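You operate a simulated robot arm through the tools that you are given. There is no shell and no other tool.

Carry out the task below with a simulated two-armed robot. There is one attempt and no reset: what you move stays moved.

Task
Hold the sludge tub on the blue mat steady with one hand and put the collet from the top of the store bench in it with the other.

The check looks at the end state, three seconds after you hand in, the way a careful person would. Anything else that was tipped, shoved, dropped, spilled or broken makes it a failure.

Robot
Two 7-joint arms with two-finger parallel grippers on one trunk, on a base that drives. Base frame: it is fixed to the floor where the robot stands at the start and does not move with it; the origin is under the middle of the robot, x ahead of it, y to its left, z up. Readings come in m, degrees, newtons and seconds.
The left shoulder is at the start at [0.05, 0.187, 1.06], the right one opposite. With the tool pointing down near the work surface each hand reaches from about 0.1 to 0.66 m from the robot's upright axis, wherever it stands, measured 20 degrees to its own side. Places, roughly: collet [-3, -1.25, 1]; sludge tub [-2, 1.25, 1]. Payload 3.43 kg a hand.
Tool frame (each hand has its own): the origin (TCP) lies between the finger pads and is the grasp point; the fingertips stand 0.03 m ahead of it; z points along the fingers, y is the line along which they close. The gripper opens to 0.094 m. The fingers are 0.028 m wide and 0.01 m thick; the gripper's body (0.05 by 0.096 m) begins 0.055 m behind the TCP.
Orientation is told as [roll, pitch, yaw] about the base's x, y, z axes, in that order, counted from this pose: with the fingers straight down and closing along the base's y, the tool's x points along the base's -x, its y along +y and its z along -z.

Tools
- The arms move only by the tool drive_tool. It takes "left_deltas", "right_deltas" or both (then of equal length, played together; a hand with none holds still); each is a list of rows, each a list of 7 numbers: the turn, a rotation vector about the tool's x, y, z in degrees, then the shift along the tool's x, y, z in cm, then the opening, from 0 (shut) to 1 (fully open). In form: [[wx, wy, wz, dx, dy, dz, claw], ...]. A call has 1 to 20 rows; each row shifts and turns the commanded pose from where the row before left it, along the tool's axes as they then stand. Each row takes 0.2 s and may step no farther than 0.05 m and 8.6 degrees from the row before; otherwise, or with a gripper value out of range, the whole call is refused. Where a pose cannot be reached the arm comes as near as it can. A force on the tool above 40 N (or 10 N above the force at the start of the call, whichever is more), or a blocked arm, ends the call early, and 0.2 s more pass. The fingers move at their own pace (about 0.153 m/s each) and stop on an object; they squeeze with about 29 N. The grip force told is the motor's: it shows also when the fingers shut on nothing. Time passes only in rows, and 0.2 s behind the last, so rows that do not move let the fingers close. It gives the time, the measured TCP pose, the force on the tool (base axes), the opening and the grip force at its end, in the units of the frame above (readings bear some noise), with the torque about the TCP (base axes, N m) and any sound that the robot's microphone picked up.
- Cameras (640 x 400 px; columns grow to the right, rows downward): "scene" is now at [0.1512, 0.0003, 1.2437]; the picture's right is [0.01, -1.00, 0.00], its down [-0.36, -0.01, -0.93] and it looks along [0.93, 0.01, -0.36] (base axes); focal length 260 px, centre (320, 200). "left" rides on the left gripper at [0.076, -0.014, -0.102] in its tool frame; the picture's right is [0.18, 0.98, 0.00], its down [-0.75, 0.14, -0.64] and it looks along [-0.63, 0.12, 0.77] (tool axes); focal length 243 px, centre (320, 200). "right" rides on the right gripper at [0.076, 0.014, -0.102] in its tool frame; the picture's right is [-0.18, 0.98, 0.00], its down [-0.75, -0.14, -0.64] and it looks along [-0.63, -0.12, 0.77] (tool axes); focal length 243 px, centre (320, 200). There is no depth. A picture from a camera that has moved, and an enlarged one, comes with that camera's place and axes in the base frame and with its lens.
- grab_frame(camera): a new picture of that camera. The clock stands still meanwhile.
- raise_lower(by): slides the trunk up (or, below 0, down) by that many m; the arms and the scene camera ride with it, the base frame stays. It gives what a move gives, with no picture.
- roll_base(legs): drives the robot by 1 to 6 legs, each [ahead, left, turn to the left] in m, m and degrees, along the robot's own axes; the way and the turn of a leg run together, so that a leg with both is an arc; at most 1.5 m and 180 degrees a leg. The arms and the cameras ride along, it lands a little off, and it stops where it bumps. It gives what a move gives.
- turn_head(pan, tilt): turns the head with the scene camera to pan (to the left, within 80 degrees either way) and tilt (down, from -29 to 69), counted from straight ahead of the robot. It gives what a move gives.
- inspect(camera, box): a new picture of the part [left, top, right, bottom] of that camera's present view, enlarged. The clock stands still meanwhile.
- finish_job(): hands the job in; it is judged then, once.

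Nothing tells you exact positions but the pictures and the camera data. Unless the task says otherwise, let go and move clear before handing in.

The tools are called as name(argument=value, ...) on one line, values as JSON. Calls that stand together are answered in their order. drive_tool: Moves the arms, as the interface text tells. Its arguments: {"type":"object","properties":{"left_deltas":{"type":"array"},"right_deltas":{"type":"array"}},"required":[]} The other tools are called the same way: raise_lower (by) slides the trunk up or down; roll_base (legs) drives the base; turn_head (pan, tilt) turns the head that bears the scene camera; grab_frame (camera) takes a picture; inspect (camera, box) takes an enlarged picture of a part of a camera's view; finish_job () hands the job in.

At the start:

```text
time: 0.0
left_position: [0.3822, 0.1289, 1.1183]
left_ee_rot: [0.0, 0.1, 0.1]
left_force: [0.4, 0.1, -0.1]
left_wrist_torque: [0.05, 0.01, 0.0]
left_gripper_width: 0.0943
left_gripper_force: 0.0
right_position: [0.3209, -0.1166, 1.1508]
right_ee_rot: [0.1, 0.0, 0.1]
right_force: [0.4, 0.2, 0.7]
right_wrist_torque: [-0.02, 0.0, 0.01]
right_gripper_width: 0.0942
right_gripper_force: 0.1
trunk travel left (down, up): [-0.275, 0.157]
robot x, y, heading: [-0.0004, -0.0006, 0.0]
head pan, tilt: [0.8, 21.1]
```

scene: 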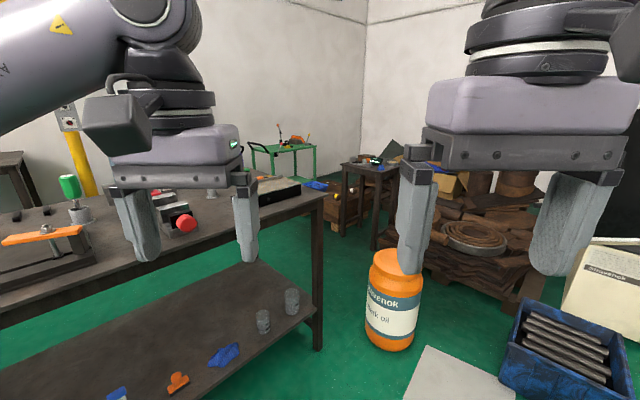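
right: 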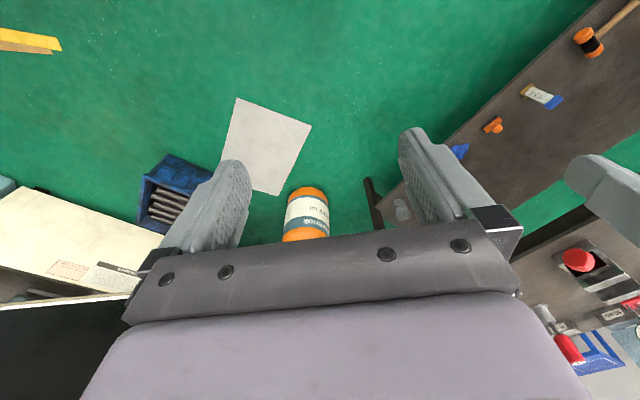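
left: 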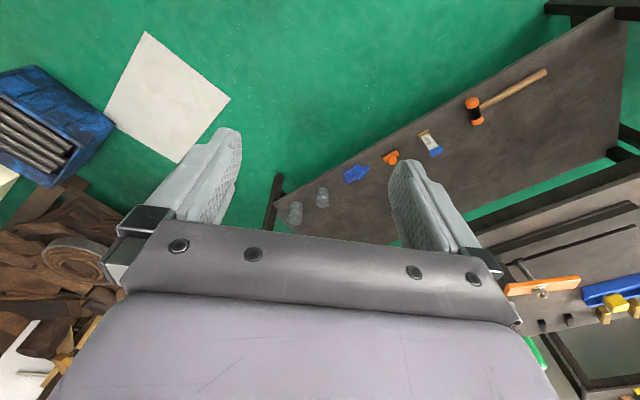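

I see a workbench to the left and a cluttered pallet ahead; the collet and tub should both be behind me. I'll look around with the head before driving.

turn_head(pan=80, tilt=20)

grab_frame(camera="scene")

turn_head(pan=-80, tilt=20)

grab_frame(camera="scene")

```text
time: 1.5
left_position: [0.3827, 0.1294, 1.1185]
left_ee_rot: [0.0, 0.0, 0.0]
left_force: [0.4, -0.5, 0.3]
left_wrist_torque: [0.0, -0.01, 0.02]
left_gripper_width: 0.0943
left_gripper_force: 0.1
right_position: [0.3203, -0.1167, 1.1508]
right_ee_rot: [0.1, 0.1, 0.1]
right_force: [1.0, 0.1, -0.4]
right_wrist_torque: [0.0, 0.01, 0.03]
right_gripper_width: 0.0941
right_gripper_force: 0.0
trunk travel left (down, up): [-0.275, 0.157]
robot x, y, heading: [0.0, -0.0006, 0.2]
head pan, tilt: [80.0, 20.0]
```

```text
taken
camera scene: at [0.0744, 0.0907, 1.2455], right [0.98, -0.17, 0.0], down [-0.06, -0.34, -0.94], along [0.16, 0.93, -0.34], focal length 260 px, centre (320, 200)
```

scene: 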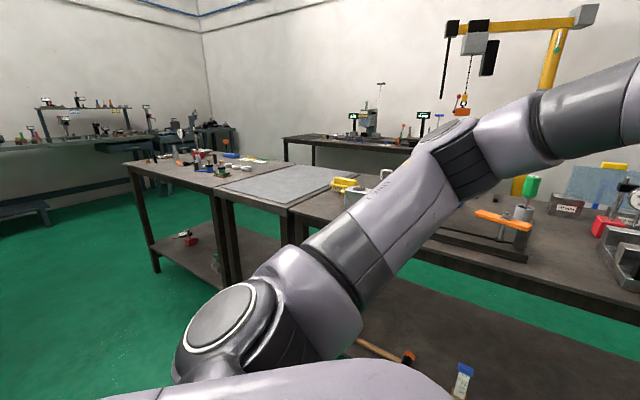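

```text
time: 4.0
left_position: [0.3824, 0.13, 1.1179]
left_ee_rot: [0.0, 0.0, 0.0]
left_force: [0.9, -0.2, -0.6]
left_wrist_torque: [0.01, -0.02, -0.04]
left_gripper_width: 0.0937
left_gripper_force: 0.1
right_position: [0.3215, -0.1169, 1.1501]
right_ee_rot: [0.2, 0.0, 0.0]
right_force: [0.0, 0.0, 0.5]
right_wrist_torque: [-0.03, -0.01, 0.02]
right_gripper_width: 0.0939
right_gripper_force: 0.1
trunk travel left (down, up): [-0.275, 0.157]
robot x, y, heading: [-0.0022, 0.001, 0.5]
head pan, tilt: [-80.0, 20.0]
```

```text
taken
camera scene: at [0.0744, -0.0927, 1.2455], right [-0.98, -0.17, 0.0], down [-0.06, 0.34, -0.94], along [0.16, -0.93, -0.34], focal length 260 px, centre (320, 200)
```

scene: 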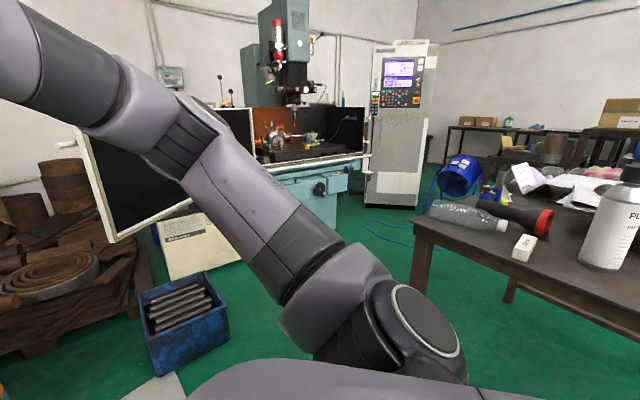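

The benches seem to run diagonally, about 0.7–0.8 m from me on both sides, so turning in place looks free. I'll turn left in steps and look behind.

turn_head(pan=60, tilt=15)

roll_base(legs=[[0, 0, 80]])

grab_frame(camera="scene")

```text
time: 6.2
left_position: [0.3814, 0.1286, 1.1185]
left_ee_rot: [0.0, 0.0, 0.2]
left_force: [0.4, 0.7, 0.4]
left_wrist_torque: [0.01, 0.01, 0.02]
left_gripper_width: 0.0938
left_gripper_force: 0.1
right_position: [0.3213, -0.1166, 1.1506]
right_ee_rot: [0.0, 0.0, 0.1]
right_force: [0.3, -0.3, 0.5]
right_wrist_torque: [0.04, 0.01, 0.03]
right_gripper_width: 0.0939
right_gripper_force: 0.0
trunk travel left (down, up): [-0.275, 0.157]
robot x, y, heading: [-0.0007, -0.0002, -0.0]
head pan, tilt: [60.0, 15.0]
```

```text
time: 10.0
left_position: [-0.0608, 0.3985, 1.1176]
left_ee_rot: [0.0, 0.0, 79.8]
left_force: [-0.2, -0.3, -0.4]
left_wrist_torque: [-0.04, 0.01, 0.01]
left_gripper_width: 0.094
left_gripper_force: 0.1
right_position: [0.1715, 0.2951, 1.15]
right_ee_rot: [-0.1, 0.1, 79.9]
right_force: [-0.8, -0.1, 0.2]
right_wrist_torque: [-0.02, 0.03, 0.0]
right_gripper_width: 0.0942
right_gripper_force: 0.0
trunk travel left (down, up): [-0.275, 0.157]
robot x, y, heading: [-0.0001, 0.0025, 79.7]
head pan, tilt: [60.0, 15.0]
```

```text
taken
camera scene: at [-0.0614, 0.1167, 1.2536], right [0.64, 0.76, 0.0], down [0.2, -0.17, -0.97], along [-0.74, 0.62, -0.26], focal length 260 px, centre (320, 200)
```

scene: 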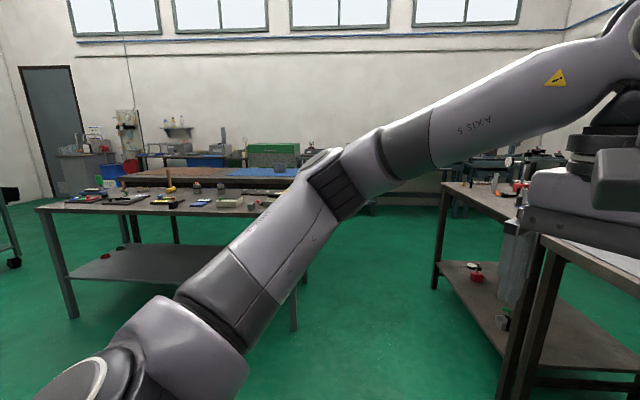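

roll_base(legs=[[0, 0, 75]])

turn_head(pan=0, tilt=15)

grab_frame(camera="scene")

turn_head(pan=60, tilt=15)

grab_frame(camera="scene")

```text
time: 13.7
left_position: [-0.4013, 0.0453, 1.1181]
left_ee_rot: [0.0, 0.0, 155.0]
left_force: [-0.6, 0.2, -0.1]
left_wrist_torque: [-0.01, -0.01, 0.01]
left_gripper_width: 0.0938
left_gripper_force: 0.1
right_position: [-0.2416, 0.2414, 1.1506]
right_ee_rot: [0.1, 0.0, 155.0]
right_force: [-0.1, 0.2, -0.4]
right_wrist_torque: [-0.02, 0.0, 0.0]
right_gripper_width: 0.0941
right_gripper_force: 0.1
trunk travel left (down, up): [-0.275, 0.157]
robot x, y, heading: [-0.004, 0.0039, 154.8]
head pan, tilt: [60.0, 15.0]
```

```text
time: 15.0
left_position: [-0.4012, 0.0443, 1.1182]
left_ee_rot: [0.0, 0.0, 155.0]
left_force: [-0.1, 0.3, -0.4]
left_wrist_torque: [-0.01, -0.02, -0.01]
left_gripper_width: 0.0943
left_gripper_force: 0.0
right_position: [-0.2414, 0.2416, 1.15]
right_ee_rot: [0.1, 0.0, 154.9]
right_force: [0.5, 0.1, -0.1]
right_wrist_torque: [0.01, -0.04, -0.01]
right_gripper_width: 0.0938
right_gripper_force: 0.0
trunk travel left (down, up): [-0.275, 0.157]
robot x, y, heading: [0.0016, 0.0045, 154.8]
head pan, tilt: [0.0, 15.0]
```

```text
taken
camera scene: at [-0.1378, 0.0632, 1.2536], right [0.42, 0.91, 0.0], down [0.23, -0.11, -0.97], along [-0.88, 0.41, -0.26], focal length 260 px, centre (320, 200)
```

scene: 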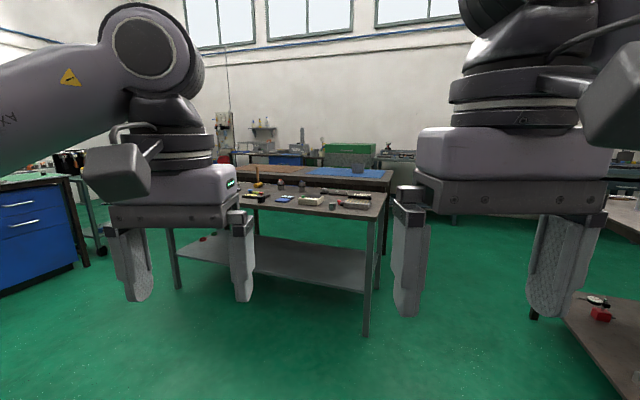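

```text
time: 16.3
left_position: [-0.402, 0.0429, 1.1176]
left_ee_rot: [0.0, -0.1, 155.0]
left_force: [0.2, -0.2, -0.4]
left_wrist_torque: [0.0, -0.01, -0.02]
left_gripper_width: 0.0939
left_gripper_force: 0.0
right_position: [-0.2418, 0.2413, 1.1505]
right_ee_rot: [0.2, 0.1, 155.1]
right_force: [-0.5, -0.8, 0.0]
right_wrist_torque: [-0.05, -0.02, 0.01]
right_gripper_width: 0.0938
right_gripper_force: 0.1
trunk travel left (down, up): [-0.275, 0.157]
robot x, y, heading: [0.0013, 0.0019, 155.0]
head pan, tilt: [60.0, 15.0]
```

```text
taken
camera scene: at [-0.1297, -0.0297, 1.2536], right [-0.57, 0.82, 0.0], down [0.21, 0.15, -0.97], along [-0.79, -0.55, -0.26], focal length 260 px, centre (320, 200)
```

scene: 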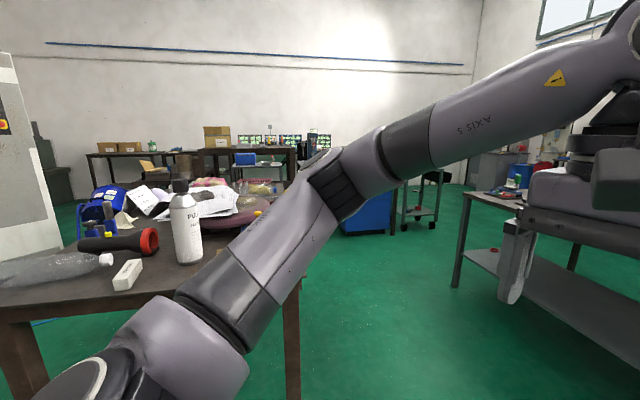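

Ahead is a table of small parts with a second bench behind it bearing a blue mat; a blue drawer bench stands to the left. I'll zoom in on both.

turn_head(pan=0, tilt=15)

inspect(camera="scene", box=[220, 120, 420, 245])

turn_head(pan=25, tilt=15)

grab_frame(camera="scene")

turn_head(pan=-30, tilt=15)

grab_frame(camera="scene")

```text
time: 17.6
left_position: [-0.4003, 0.0456, 1.1163]
left_ee_rot: [0.0, 0.0, 155.0]
left_force: [-0.4, 0.4, -0.5]
left_wrist_torque: [-0.01, 0.0, 0.01]
left_gripper_width: 0.0939
left_gripper_force: 0.0
right_position: [-0.2422, 0.2417, 1.1503]
right_ee_rot: [0.0, 0.0, 154.9]
right_force: [-0.5, -0.5, 0.1]
right_wrist_torque: [-0.02, 0.01, 0.01]
right_gripper_width: 0.0938
right_gripper_force: 0.1
trunk travel left (down, up): [-0.275, 0.157]
robot x, y, heading: [0.0048, 0.0021, 154.7]
head pan, tilt: [0.0, 15.0]
```

```text
3.20 times, centred on (320, 182) of scene
camera zoom: at [-0.1378, 0.0632, 1.2536], right [0.42, 0.91, 0.0], down [0.23, -0.11, -0.97], along [-0.88, 0.41, -0.26], focal length 831 px, centre (320, 256)
```

zoom: 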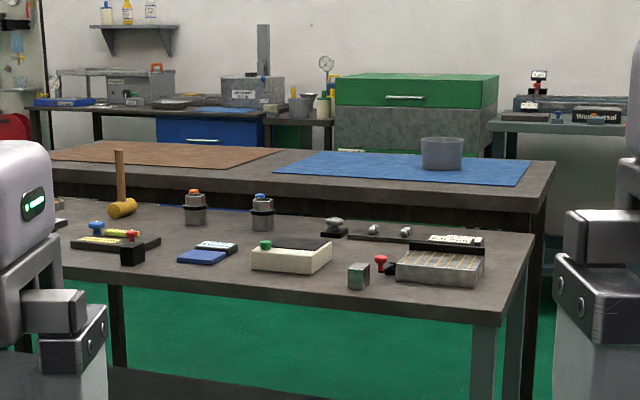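

```text
time: 18.5
left_position: [-0.4013, 0.0448, 1.1178]
left_ee_rot: [0.0, 0.0, 155.1]
left_force: [-0.4, 0.4, 0.8]
left_wrist_torque: [-0.02, -0.01, -0.02]
left_gripper_width: 0.094
left_gripper_force: 0.1
right_position: [-0.2417, 0.241, 1.1509]
right_ee_rot: [0.1, 0.0, 155.0]
right_force: [0.4, -0.1, -0.4]
right_wrist_torque: [-0.02, -0.02, 0.02]
right_gripper_width: 0.0939
right_gripper_force: 0.0
trunk travel left (down, up): [-0.275, 0.157]
robot x, y, heading: [-0.0006, 0.0023, 154.9]
head pan, tilt: [25.0, 15.0]
```

```text
taken
camera scene: at [-0.1465, 0.0239, 1.2536], right [0.0, 1.0, 0.0], down [0.26, 0.0, -0.97], along [-0.97, 0.0, -0.26], focal length 260 px, centre (320, 200)
```

scene: 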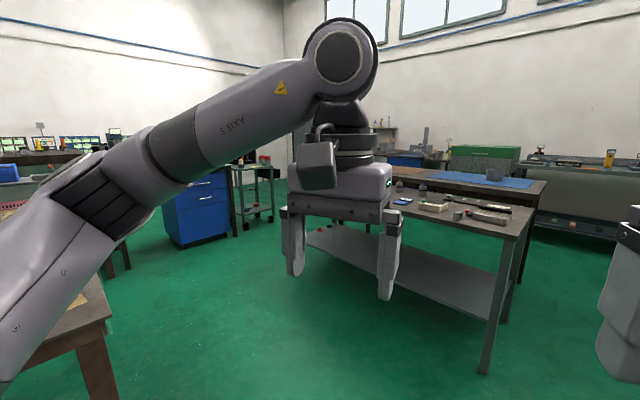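

```text
time: 19.7
left_position: [-0.4003, 0.0446, 1.1172]
left_ee_rot: [0.0, 0.0, 154.9]
left_force: [1.2, 0.1, 0.4]
left_wrist_torque: [0.01, -0.01, 0.0]
left_gripper_width: 0.094
left_gripper_force: 0.0
right_position: [-0.2408, 0.2416, 1.1497]
right_ee_rot: [0.1, 0.0, 155.0]
right_force: [0.4, 0.7, -1.2]
right_wrist_torque: [0.02, 0.0, -0.01]
right_gripper_width: 0.0941
right_gripper_force: 0.1
trunk travel left (down, up): [-0.275, 0.157]
robot x, y, heading: [-0.0005, 0.0019, 154.9]
head pan, tilt: [-30.0, 15.0]
```

```text
taken
camera scene: at [-0.1067, 0.1002, 1.2536], right [0.82, 0.57, 0.0], down [0.15, -0.21, -0.97], along [-0.55, 0.79, -0.26], focal length 260 px, centre (320, 200)
```

scene: 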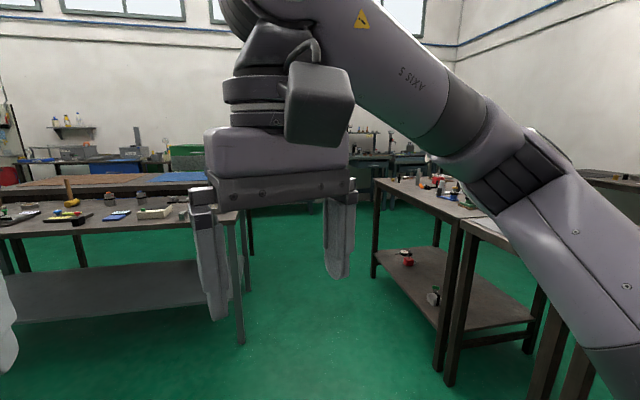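

The grey tub stands on the blue mat near the right end of the far bench, at about (-2.03, 1.31). The collet's bench should be the one with blue drawers. The furniture lies at 45°, with a free corridor towards the store bench, so I'll shift into it and look from there.

roll_base(legs=[[0.5, -0.18, 0], [0, 0, 70]])

turn_head(pan=0, tilt=15)

grab_frame(camera="scene")

```text
time: 25.8
left_position: [-0.5559, 0.0102, 1.1166]
left_ee_rot: [0.0, 0.1, -134.6]
left_force: [0.0, 0.3, -0.7]
left_wrist_torque: [-0.02, 0.04, -0.01]
left_gripper_width: 0.0939
left_gripper_force: 0.1
right_position: [-0.6861, 0.2272, 1.15]
right_ee_rot: [0.0, 0.0, -134.7]
right_force: [0.5, 0.9, 0.5]
right_wrist_torque: [0.04, 0.02, -0.03]
right_gripper_width: 0.0941
right_gripper_force: 0.2
trunk travel left (down, up): [-0.275, 0.157]
robot x, y, heading: [-0.3777, 0.3714, -134.7]
head pan, tilt: [-30.0, 15.0]
```

```text
time: 26.8
left_position: [-0.556, 0.0104, 1.1163]
left_ee_rot: [0.0, 0.0, -134.6]
left_force: [0.0, 0.1, -0.2]
left_wrist_torque: [-0.01, -0.01, -0.02]
left_gripper_width: 0.0942
left_gripper_force: 0.2
right_position: [-0.6877, 0.2264, 1.1505]
right_ee_rot: [0.1, 0.0, -134.6]
right_force: [0.5, -0.5, -0.4]
right_wrist_torque: [0.0, 0.01, -0.01]
right_gripper_width: 0.0939
right_gripper_force: 0.0
trunk travel left (down, up): [-0.275, 0.157]
robot x, y, heading: [-0.3826, 0.3749, -134.6]
head pan, tilt: [0.0, 15.0]
```

```text
taken
camera scene: at [-0.4856, 0.2641, 1.2536], right [-0.71, 0.7, 0.0], down [0.18, 0.18, -0.97], along [-0.68, -0.69, -0.26], focal length 260 px, centre (320, 200)
```

scene: 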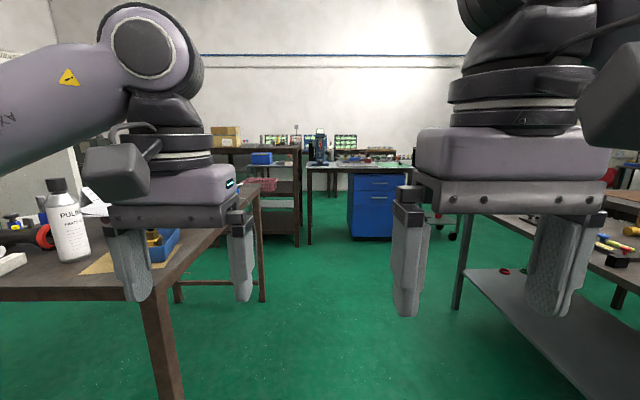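

inspect(camera="scene", box=[230, 110, 430, 235])

inspect(camera="scene", box=[300, 125, 420, 200])

```text
3.20 times, centred on (330, 172) of scene
camera zoom: at [-0.4856, 0.2641, 1.2536], right [-0.71, 0.7, 0.0], down [0.18, 0.18, -0.97], along [-0.68, -0.69, -0.26], focal length 831 px, centre (288, 288)
```

zoom: 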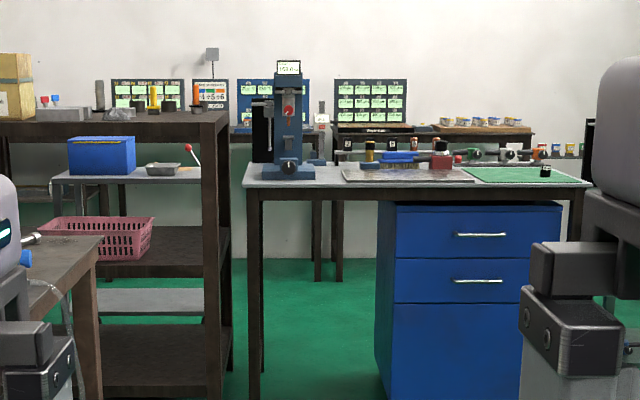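

```text
5.33 times, centred on (360, 162) of scene
camera zoom: at [-0.4856, 0.2641, 1.2536], right [-0.71, 0.7, 0.0], down [0.18, 0.18, -0.97], along [-0.68, -0.69, -0.26], focal length 1385 px, centre (107, 400)
```

zoom: 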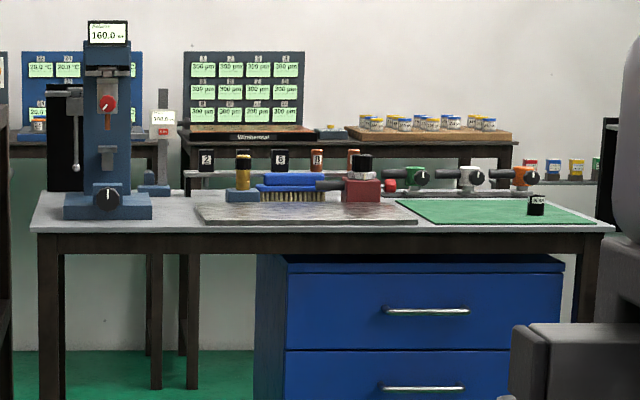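

The store bench seems to be the one with the blue drawers, bearing several small items. I'll drive down the corridor to identify the collet.

roll_base(legs=[[1.3, -0.1, 0]])

grab_frame(camera="scene")

inspect(camera="scene", box=[240, 90, 420, 202])

```text
time: 33.4
left_position: [-1.5337, -0.858, 1.1176]
left_ee_rot: [0.0, 0.1, -133.7]
left_force: [0.4, -0.6, -0.3]
left_wrist_torque: [0.02, 0.02, -0.01]
left_gripper_width: 0.0941
left_gripper_force: 0.0
right_position: [-1.6682, -0.644, 1.1506]
right_ee_rot: [0.1, 0.0, -133.9]
right_force: [0.6, -1.0, 0.1]
right_wrist_torque: [0.04, 0.03, 0.01]
right_gripper_width: 0.0941
right_gripper_force: 0.0
trunk travel left (down, up): [-0.275, 0.157]
robot x, y, heading: [-1.3601, -0.4925, -133.8]
head pan, tilt: [0.0, 15.0]
```

```text
taken
camera scene: at [-1.4674, -0.6032, 1.2536], right [-0.72, 0.69, 0.0], down [0.18, 0.19, -0.97], along [-0.67, -0.7, -0.26], focal length 260 px, centre (320, 200)
```

scene: 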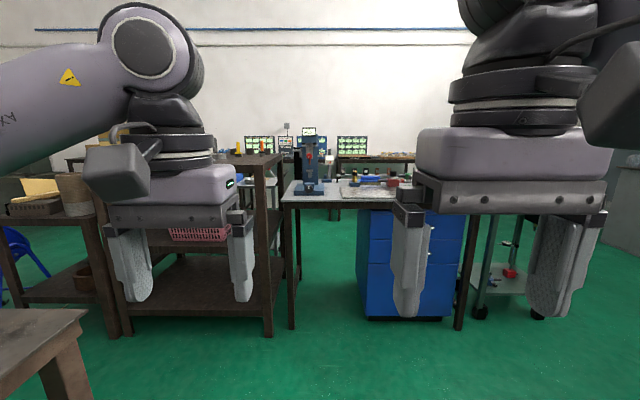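

```text
3.56 times, centred on (330, 146) of scene
camera zoom: at [-1.4674, -0.6032, 1.2536], right [-0.72, 0.69, 0.0], down [0.18, 0.19, -0.97], along [-0.67, -0.7, -0.26], focal length 923 px, centre (284, 392)
```

zoom: 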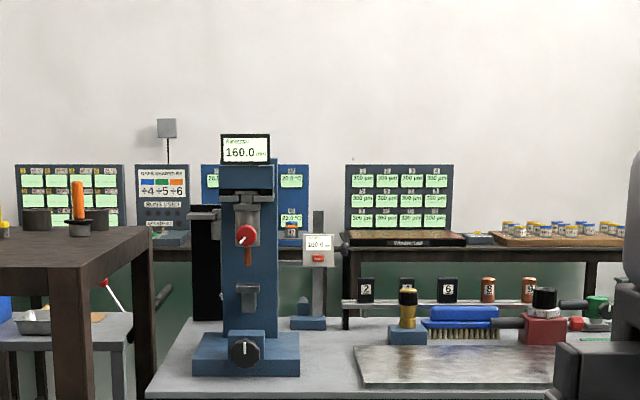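

I need a clearer view of the right part of that bench, which my right hand blocks. I'll move forward and right a little and tilt the head.

roll_base(legs=[[0.5, -0.3, 0]])

turn_head(pan=0, tilt=20)

grab_frame(camera="scene")

inspect(camera="scene", box=[240, 100, 440, 225])

```text
time: 36.7
left_position: [-2.0954, -1.0052, 1.1182]
left_ee_rot: [0.0, 0.0, -134.0]
left_force: [0.8, -0.7, 0.0]
left_wrist_torque: [0.01, -0.04, 0.0]
left_gripper_width: 0.0943
left_gripper_force: 0.2
right_position: [-2.2308, -0.7917, 1.1502]
right_ee_rot: [0.2, 0.0, -134.0]
right_force: [-0.6, 0.3, -0.7]
right_wrist_torque: [0.02, -0.03, -0.03]
right_gripper_width: 0.0938
right_gripper_force: 0.0
trunk travel left (down, up): [-0.275, 0.157]
robot x, y, heading: [-1.9229, -0.6419, -134.0]
head pan, tilt: [0.0, 15.0]
```

```text
time: 37.3
left_position: [-2.0958, -1.0049, 1.1174]
left_ee_rot: [-0.1, 0.0, -134.0]
left_force: [-0.4, -0.3, -0.5]
left_wrist_torque: [0.0, -0.01, 0.02]
left_gripper_width: 0.094
left_gripper_force: 0.0
right_position: [-2.2306, -0.791, 1.1495]
right_ee_rot: [0.1, 0.0, -134.0]
right_force: [0.4, 1.0, 0.9]
right_wrist_torque: [0.01, 0.01, -0.04]
right_gripper_width: 0.0938
right_gripper_force: 0.0
trunk travel left (down, up): [-0.275, 0.157]
robot x, y, heading: [-1.9246, -0.6416, -134.1]
head pan, tilt: [0.0, 20.0]
```

```text
taken
camera scene: at [-2.0286, -0.7508, 1.2455], right [-0.72, 0.69, 0.0], down [0.24, 0.25, -0.94], along [-0.65, -0.68, -0.34], focal length 260 px, centre (320, 200)
```

scene: 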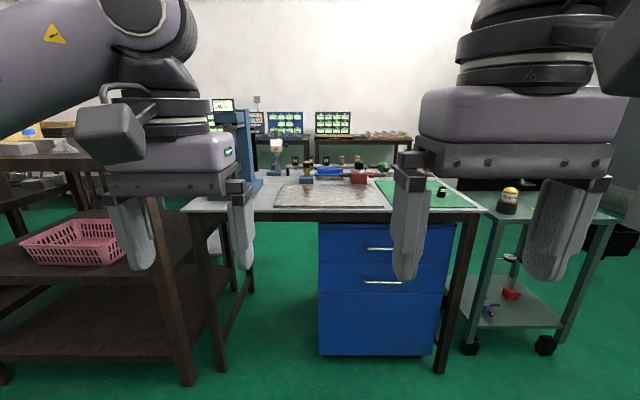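

```text
3.20 times, centred on (340, 162) of scene
camera zoom: at [-2.0286, -0.7508, 1.2455], right [-0.72, 0.69, 0.0], down [0.24, 0.25, -0.94], along [-0.65, -0.68, -0.34], focal length 831 px, centre (256, 320)
```

zoom: 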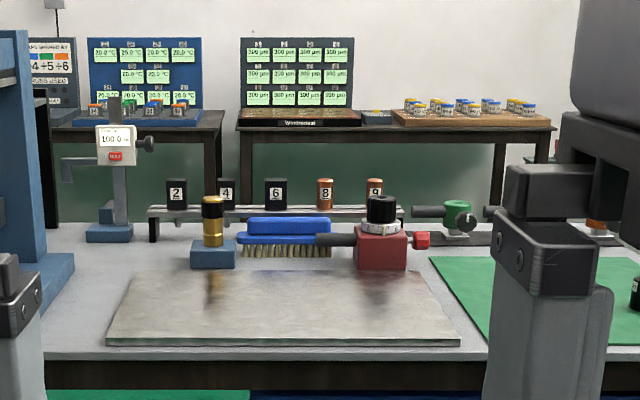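

The bench holds a surface plate, a numbered rack and a green mat with a small black item, near where the collet should be. I'll look with the right wrist camera.

grab_frame(camera="right")

grab_frame(camera="left")

```text
taken
camera right: at [-2.168, -0.7466, 1.254], right [0.58, -0.82, 0.0], down [-0.62, -0.44, 0.64], along [-0.52, -0.37, -0.77], focal length 243 px, centre (320, 200)
```

right: 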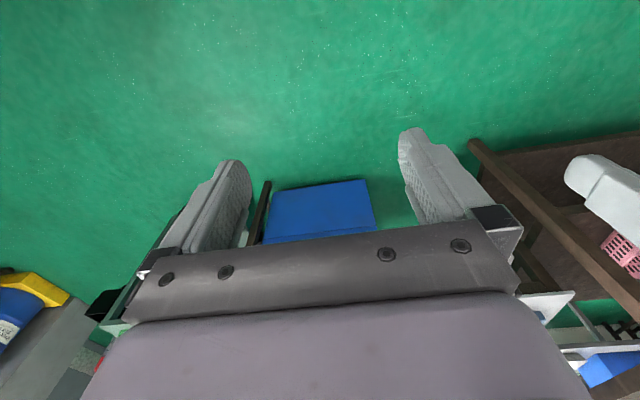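

```text
taken
camera left: at [-2.0528, -0.9403, 1.2201], right [0.84, -0.55, 0.0], down [-0.42, -0.64, 0.64], along [-0.35, -0.54, -0.77], focal length 243 px, centre (320, 200)
```

left: 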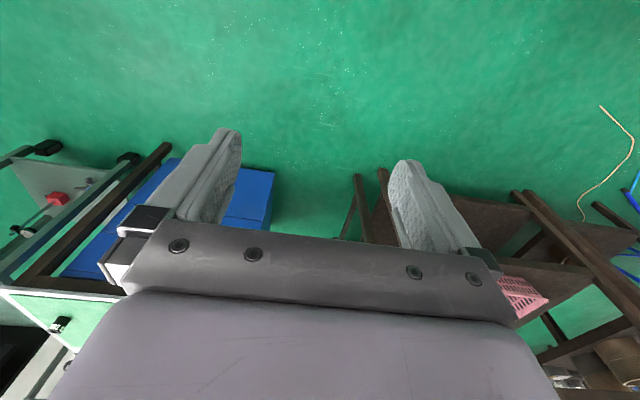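

My hands block the green mat, so I'll turn the base right by 20° to see it through the gap.

roll_base(legs=[[0, 0, -20]])

inspect(camera="scene", box=[240, 100, 440, 225])

grab_frame(camera="scene")

```text
time: 38.8
left_position: [-2.2104, -0.9239, 1.1175]
left_ee_rot: [0.0, 0.0, -154.0]
left_force: [-0.4, 0.0, 0.8]
left_wrist_torque: [-0.01, 0.0, 0.02]
left_gripper_width: 0.094
left_gripper_force: 0.0
right_position: [-2.2629, -0.6764, 1.1504]
right_ee_rot: [0.1, -0.1, -154.1]
right_force: [-0.1, -0.2, 0.0]
right_wrist_torque: [0.03, -0.01, -0.01]
right_gripper_width: 0.0941
right_gripper_force: 0.1
trunk travel left (down, up): [-0.275, 0.157]
robot x, y, heading: [-1.9241, -0.6436, -154.2]
head pan, tilt: [0.0, 20.0]
```

```text
3.20 times, centred on (340, 162) of scene
camera zoom: at [-2.0598, -0.7078, 1.2455], right [-0.44, 0.9, 0.0], down [0.31, 0.15, -0.94], along [-0.85, -0.41, -0.34], focal length 831 px, centre (256, 320)
```

zoom: 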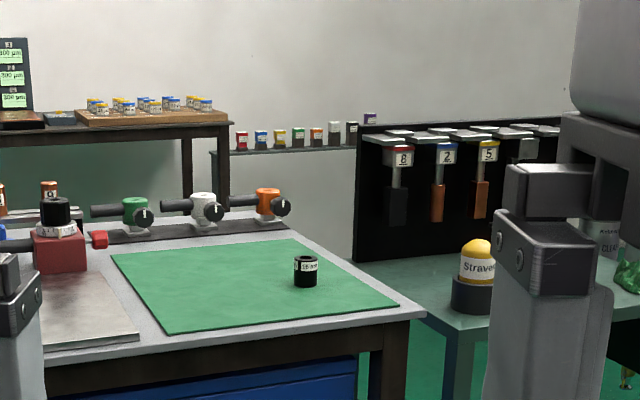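

```text
taken
camera scene: at [-2.0598, -0.7078, 1.2455], right [-0.44, 0.9, 0.0], down [0.31, 0.15, -0.94], along [-0.85, -0.41, -0.34], focal length 260 px, centre (320, 200)
```

scene: 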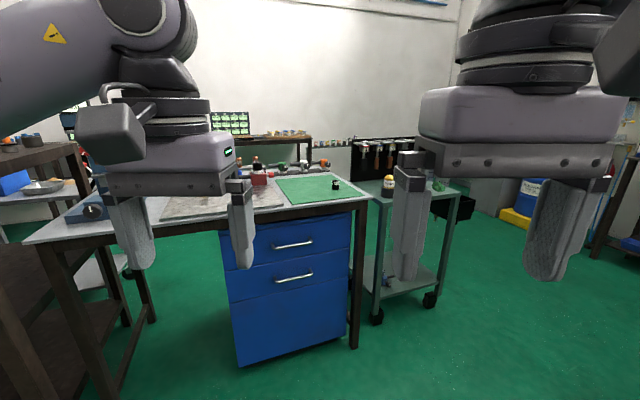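

inspect(camera="scene", box=[300, 160, 370, 204])

inspect(camera="scene", box=[235, 130, 350, 202])

```text
9.09 times, centred on (335, 182) of scene
camera zoom: at [-2.0598, -0.7078, 1.2455], right [-0.44, 0.9, 0.0], down [0.31, 0.15, -0.94], along [-0.85, -0.41, -0.34], focal length 2360 px, centre (184, 364)
```

zoom: 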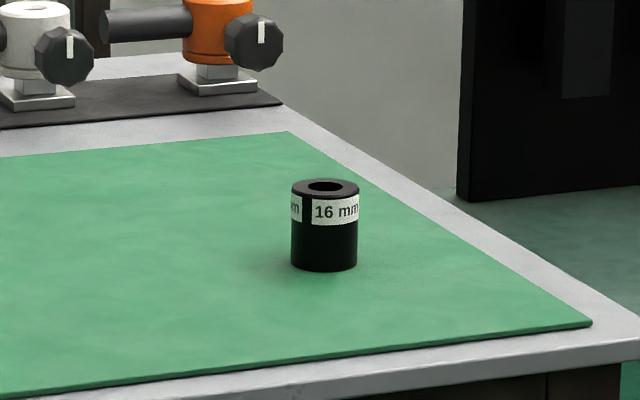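

```text
5.56 times, centred on (292, 166) of scene
camera zoom: at [-2.0598, -0.7078, 1.2455], right [-0.44, 0.9, 0.0], down [0.31, 0.15, -0.94], along [-0.85, -0.41, -0.34], focal length 1442 px, centre (473, 389)
```

zoom: 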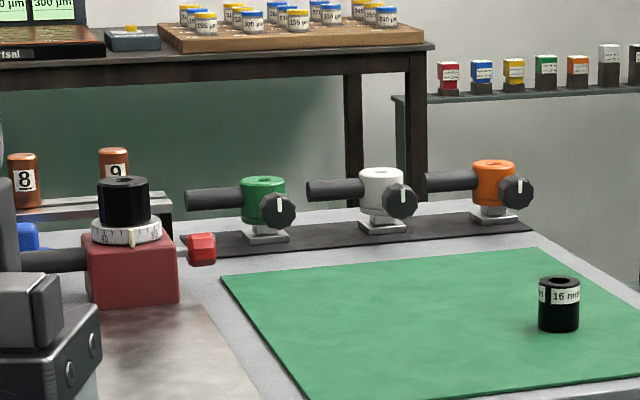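

The small black sleeve marked "16 mm" on the green mat, at about (-3.04, -1.11, 0.91), is the collet; it is roughly 3 cm wide and 4 cm tall. Before I approach I'll look down at my own base and the bench front to judge clearance.

turn_head(pan=0, tilt=69)

grab_frame(camera="scene")

turn_head(pan=-75, tilt=30)

grab_frame(camera="scene")

```text
time: 40.0
left_position: [-2.2111, -0.9243, 1.1184]
left_ee_rot: [0.0, 0.1, -154.1]
left_force: [-0.3, 0.2, 0.2]
left_wrist_torque: [-0.03, 0.02, -0.01]
left_gripper_width: 0.0939
left_gripper_force: 0.1
right_position: [-2.262, -0.6757, 1.1503]
right_ee_rot: [0.0, -0.1, -154.1]
right_force: [-0.1, 0.1, 0.3]
right_wrist_torque: [-0.01, -0.01, 0.01]
right_gripper_width: 0.094
right_gripper_force: 0.0
trunk travel left (down, up): [-0.275, 0.157]
robot x, y, heading: [-1.9234, -0.636, -154.1]
head pan, tilt: [0.0, 68.8]
```

```text
taken
camera scene: at [-2.0263, -0.6917, 1.178], right [-0.44, 0.9, 0.0], down [0.84, 0.41, -0.36], along [-0.33, -0.16, -0.93], focal length 260 px, centre (320, 200)
```

scene: 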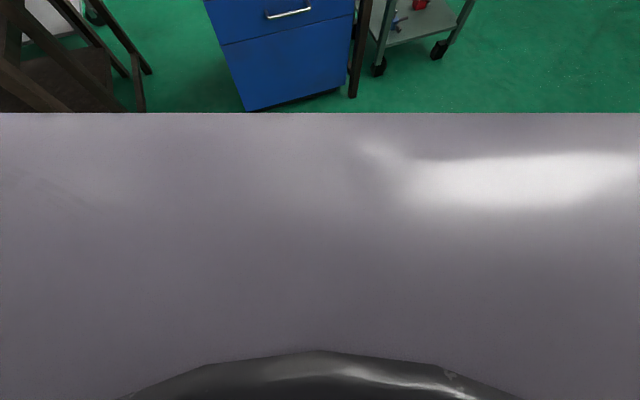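

```text
time: 41.5
left_position: [-2.2112, -0.9225, 1.1181]
left_ee_rot: [0.0, 0.0, -154.1]
left_force: [-0.2, 0.4, -0.8]
left_wrist_torque: [-0.02, 0.0, -0.04]
left_gripper_width: 0.094
left_gripper_force: 0.0
right_position: [-2.2636, -0.6759, 1.1503]
right_ee_rot: [0.0, -0.1, -154.0]
right_force: [0.1, -0.1, -0.2]
right_wrist_torque: [0.03, 0.03, 0.03]
right_gripper_width: 0.0936
right_gripper_force: 0.1
trunk travel left (down, up): [-0.275, 0.157]
robot x, y, heading: [-1.924, -0.6407, -154.1]
head pan, tilt: [-75.0, 30.0]
```

```text
taken
camera scene: at [-2.0351, -0.599, 1.2294], right [0.76, 0.65, 0.0], down [0.33, -0.38, -0.87], along [-0.57, 0.65, -0.5], focal length 260 px, centre (320, 200)
```

scene: 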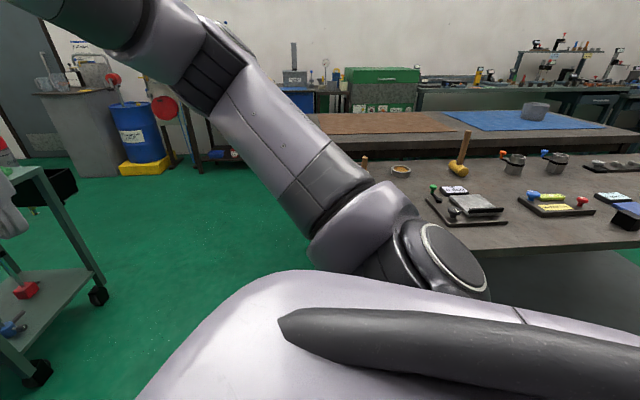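

The torso front lies about 0.25 m ahead of the axis, so stopping about 0.6 m from the collet should keep me clear of the bench. I'll square up to the store bench and approach part way.

roll_base(legs=[[0, 0, 21], [0.38, -0.29, 0]])

turn_head(pan=-20, tilt=30)

grab_frame(camera="scene")

grab_frame(camera="right")

```text
time: 45.8
left_position: [-2.5639, -1.0857, 1.1191]
left_ee_rot: [0.0, 0.1, -133.1]
left_force: [0.2, 0.0, -0.1]
left_wrist_torque: [-0.03, -0.01, 0.0]
left_gripper_width: 0.0942
left_gripper_force: 0.1
right_position: [-2.6999, -0.8731, 1.1504]
right_ee_rot: [0.1, -0.1, -133.3]
right_force: [-1.1, -0.2, -0.3]
right_wrist_torque: [-0.02, 0.0, -0.02]
right_gripper_width: 0.0939
right_gripper_force: 0.0
trunk travel left (down, up): [-0.275, 0.157]
robot x, y, heading: [-2.3981, -0.7178, -133.1]
head pan, tilt: [-75.0, 30.0]
```

```text
time: 47.0
left_position: [-2.5629, -1.086, 1.1177]
left_ee_rot: [0.0, 0.0, -133.2]
left_force: [0.9, -0.1, -0.5]
left_wrist_torque: [0.0, -0.02, 0.03]
left_gripper_width: 0.0941
left_gripper_force: 0.2
right_position: [-2.6997, -0.8738, 1.15]
right_ee_rot: [-0.1, -0.1, -133.3]
right_force: [0.4, -0.6, -0.7]
right_wrist_torque: [0.0, 0.0, -0.01]
right_gripper_width: 0.094
right_gripper_force: 0.0
trunk travel left (down, up): [-0.275, 0.157]
robot x, y, heading: [-2.3991, -0.719, -133.0]
head pan, tilt: [-20.0, 30.0]
```

```text
taken
camera scene: at [-2.5161, -0.8029, 1.2294], right [-0.45, 0.89, 0.0], down [0.45, 0.22, -0.87], along [-0.77, -0.39, -0.5], focal length 260 px, centre (320, 200)
```

scene: 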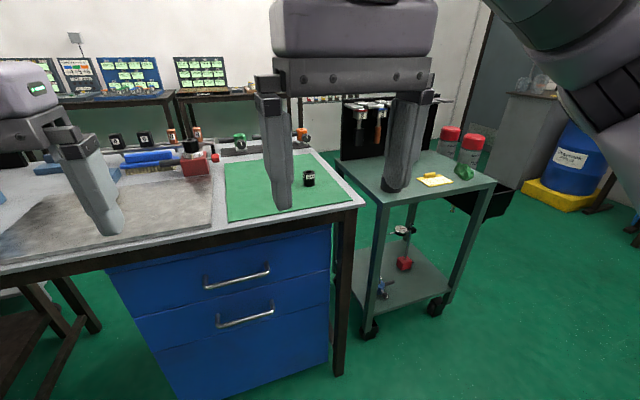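

```text
taken
camera right: at [-2.6385, -0.8276, 1.2539], right [0.59, -0.81, 0.0], down [-0.62, -0.45, 0.64], along [-0.52, -0.38, -0.77], focal length 243 px, centre (320, 200)
```

right: 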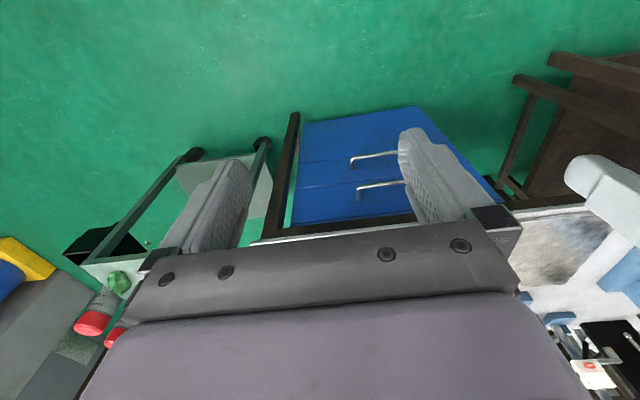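

The collet is visible just right of my right hand's finger. I'll zoom in to fix its position and the bench edge.

inspect(camera="scene", box=[285, 155, 365, 205])

inspect(camera="scene", box=[200, 120, 380, 232])

```text
8.00 times, centred on (325, 180) of scene
camera zoom: at [-2.5161, -0.8029, 1.2294], right [-0.45, 0.89, 0.0], down [0.45, 0.22, -0.87], along [-0.77, -0.39, -0.5], focal length 2077 px, centre (280, 360)
```

zoom: 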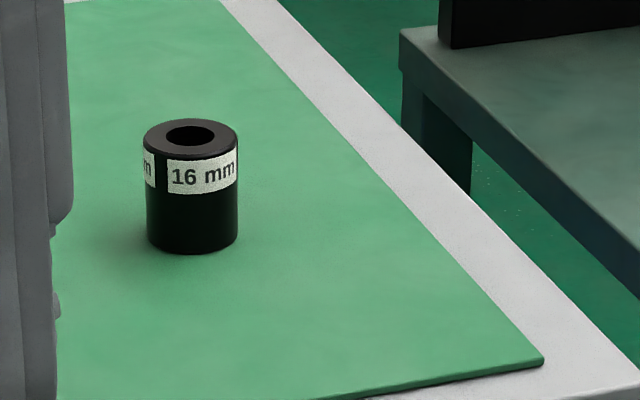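

```text
3.56 times, centred on (290, 176) of scene
camera zoom: at [-2.5161, -0.8029, 1.2294], right [-0.45, 0.89, 0.0], down [0.45, 0.22, -0.87], along [-0.77, -0.39, -0.5], focal length 923 px, centre (427, 285)
```

zoom: 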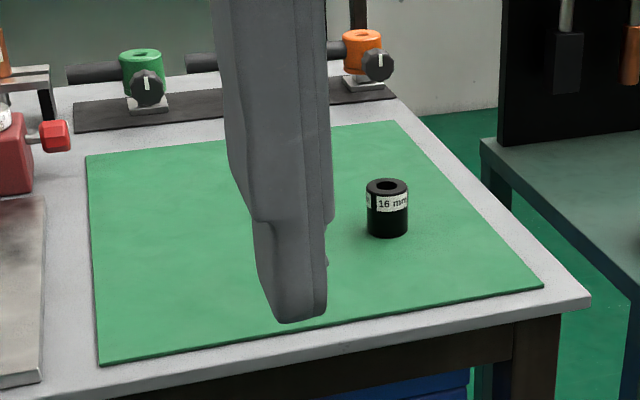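

The collet is about 33 mm wide and 41 mm tall at about (-3.09, -1.13), standing on a mat at z≈0.895, 0.77 m ahead and 0.22 m to the right. I'll move 0.19 m ahead to bring it into the right hand's reach.

roll_base(legs=[[0.1, 0, 0], [0.09, 0, 0]])

turn_head(pan=-20, tilt=35)

grab_frame(camera="scene")

grab_frame(camera="right")

```text
time: 48.8
left_position: [-2.6915, -1.224, 1.1178]
left_ee_rot: [0.0, 0.0, -133.2]
left_force: [-0.8, -0.1, 0.6]
left_wrist_torque: [0.0, -0.01, 0.06]
left_gripper_width: 0.0939
left_gripper_force: 0.2
right_position: [-2.8296, -1.0099, 1.1495]
right_ee_rot: [0.1, 0.1, -133.3]
right_force: [0.0, -0.6, -0.8]
right_wrist_torque: [0.02, -0.01, -0.03]
right_gripper_width: 0.094
right_gripper_force: 0.0
trunk travel left (down, up): [-0.275, 0.157]
robot x, y, heading: [-2.5243, -0.8571, -133.1]
head pan, tilt: [-20.0, 30.0]
```

```text
time: 49.5
left_position: [-2.6916, -1.223, 1.117]
left_ee_rot: [0.0, 0.1, -133.2]
left_force: [0.2, 0.0, 0.2]
left_wrist_torque: [0.0, 0.0, -0.01]
left_gripper_width: 0.0938
left_gripper_force: 0.0
right_position: [-2.829, -1.0106, 1.1504]
right_ee_rot: [0.0, -0.2, -133.2]
right_force: [-0.1, -0.3, -0.3]
right_wrist_torque: [0.0, 0.0, 0.03]
right_gripper_width: 0.0941
right_gripper_force: 0.1
trunk travel left (down, up): [-0.275, 0.157]
robot x, y, heading: [-2.5249, -0.8584, -133.1]
head pan, tilt: [-20.0, 35.0]
```

```text
taken
camera scene: at [-2.6436, -0.9396, 1.2216], right [-0.45, 0.89, 0.0], down [0.51, 0.26, -0.82], along [-0.73, -0.37, -0.57], focal length 260 px, centre (320, 200)
```

scene: 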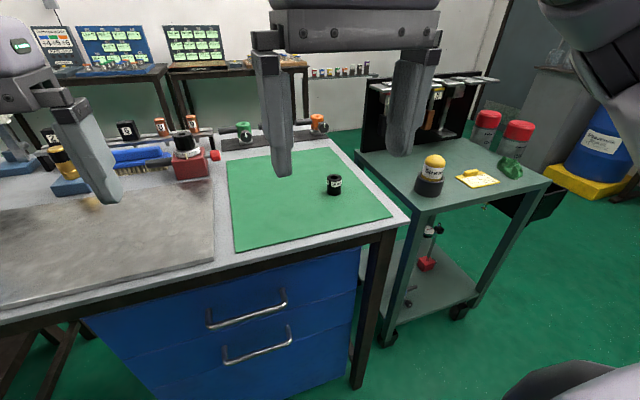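

```text
taken
camera right: at [-2.7681, -0.9653, 1.254], right [0.59, -0.81, 0.0], down [-0.62, -0.45, 0.64], along [-0.52, -0.38, -0.77], focal length 243 px, centre (320, 200)
```

right: 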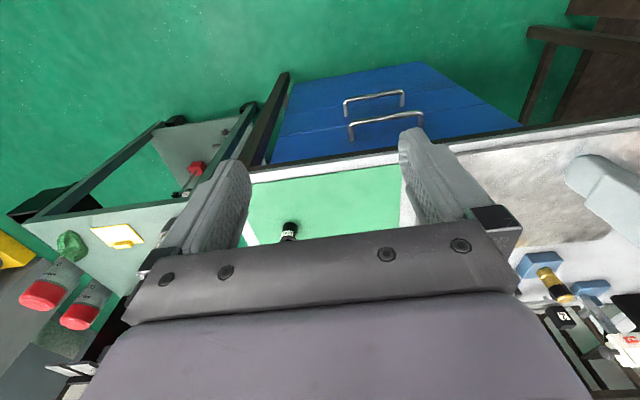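

The collet shows in both views at about (-3.09, -1.13). I'll zoom in once more and then move the right hand over it.

inspect(camera="scene", box=[294, 160, 374, 210])

inspect(camera="right", box=[250, 200, 330, 250])

```text
8.00 times, centred on (334, 185) of scene
camera zoom: at [-2.6436, -0.9396, 1.2216], right [-0.45, 0.89, 0.0], down [0.51, 0.26, -0.82], along [-0.73, -0.37, -0.57], focal length 2077 px, centre (208, 320)
```

zoom: 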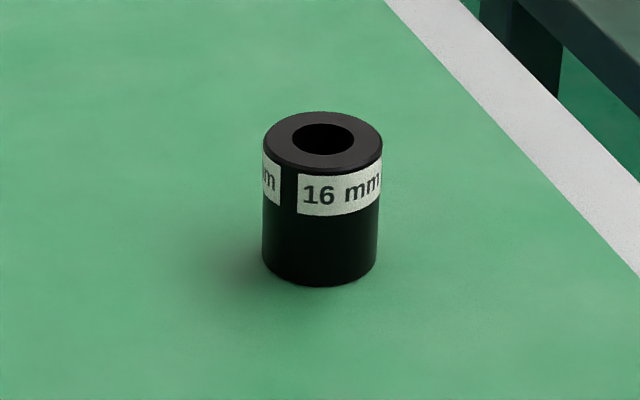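

```text
8.00 times, centred on (290, 225) of right
camera zoom: at [-2.7681, -0.9653, 1.254], right [0.59, -0.81, 0.0], down [-0.62, -0.45, 0.64], along [-0.52, -0.38, -0.77], focal length 1941 px, centre (560, 0)
```

zoom: 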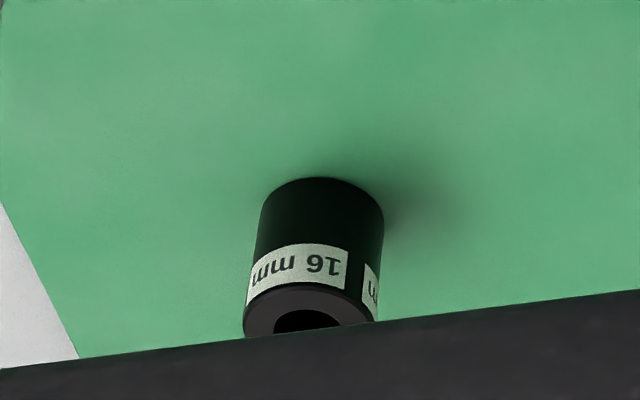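

My best fix is (-3.10, -1.134), base z≈0.894, top ≈0.935. I'm moving the right hand to a hover about 3 cm wide of nothing else, with the fingertips well above the collet.

drive_tool(right_deltas=[[0, 0, 0, -3.0, -1.2, 0.5, 1], [0, 0, 0, -3.0, -1.2, 1.0, 1], [0, 0, 0, -3.5, -1.4, 1.5, 1], [0, 0, 0, -3.5, -1.4, 1.5, 1], [0, 0, 0, -3.5, -1.4, 1.5, 1], [0, 0, 0, -3.5, -1.4, 1.5, 1], [0, 0, 0, -3.0, -1.2, 1.5, 1], [0, 0, 0, -2.5, -1.2, 1.5, 1], [0, 0, 0, -2.0, -0.9, 1.0, 1], [0, 0, 0, 0, 0, 0, 1]])

grab_frame(camera="right")

grab_frame(camera="scene")

```text
time: 51.7
left_position: [-2.6922, -1.223, 1.1177]
left_ee_rot: [0.0, 0.0, -133.2]
left_force: [0.6, 0.1, -0.3]
left_wrist_torque: [-0.01, -0.01, 0.03]
left_gripper_width: 0.0939
left_gripper_force: 0.1
right_position: [-3.1007, -1.1336, 1.0353]
right_ee_rot: [0.1, -0.1, -133.1]
right_force: [0.0, 0.5, 0.3]
right_wrist_torque: [0.03, 0.02, -0.03]
right_gripper_width: 0.094
right_gripper_force: 0.0
trunk travel left (down, up): [-0.275, 0.157]
robot x, y, heading: [-2.5256, -0.8548, -133.5]
head pan, tilt: [-20.0, 35.0]
```

```text
taken
camera right: at [-3.0392, -1.0891, 1.1384], right [0.59, -0.81, 0.0], down [-0.62, -0.45, 0.64], along [-0.52, -0.38, -0.77], focal length 243 px, centre (320, 200)
```

right: 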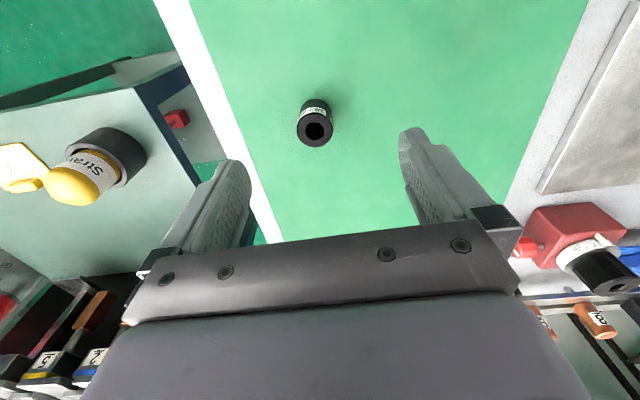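

```text
taken
camera scene: at [-2.6436, -0.9395, 1.2216], right [-0.45, 0.89, 0.0], down [0.51, 0.26, -0.82], along [-0.73, -0.37, -0.57], focal length 260 px, centre (320, 200)
```

scene: 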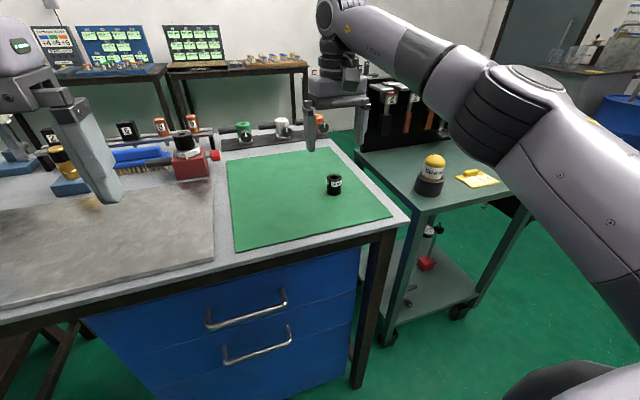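

The hand hovers nearly over the collet; the wrist view says it lies about 1 cm further ahead and slightly right. I'll zoom in to refine before descending.

inspect(camera="right", box=[270, 80, 366, 140])

inspect(camera="scene", box=[264, 110, 392, 190])

```text
6.67 times, centred on (318, 110) of right
camera zoom: at [-3.0392, -1.0891, 1.1384], right [0.59, -0.81, 0.0], down [-0.62, -0.45, 0.64], along [-0.52, -0.38, -0.77], focal length 1618 px, centre (333, 800)
```

zoom: 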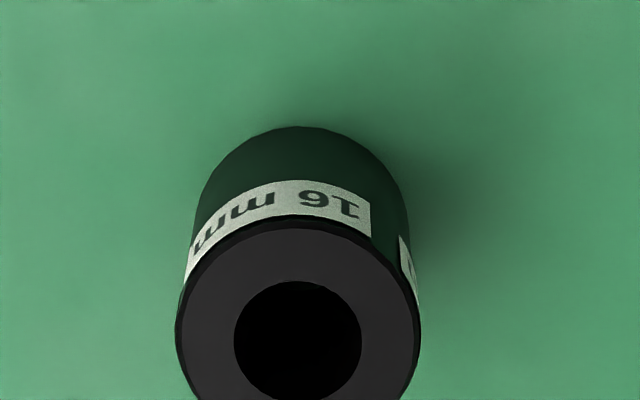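

```text
5.00 times, centred on (328, 150) of scene
camera zoom: at [-2.6436, -0.9395, 1.2216], right [-0.45, 0.89, 0.0], down [0.51, 0.26, -0.82], along [-0.73, -0.37, -0.57], focal length 1298 px, centre (280, 450)
```

zoom: 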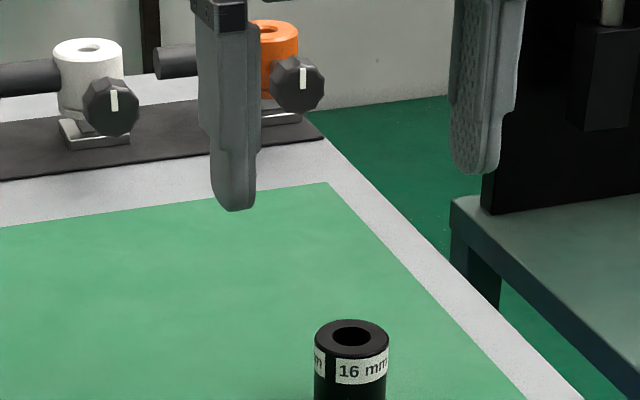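

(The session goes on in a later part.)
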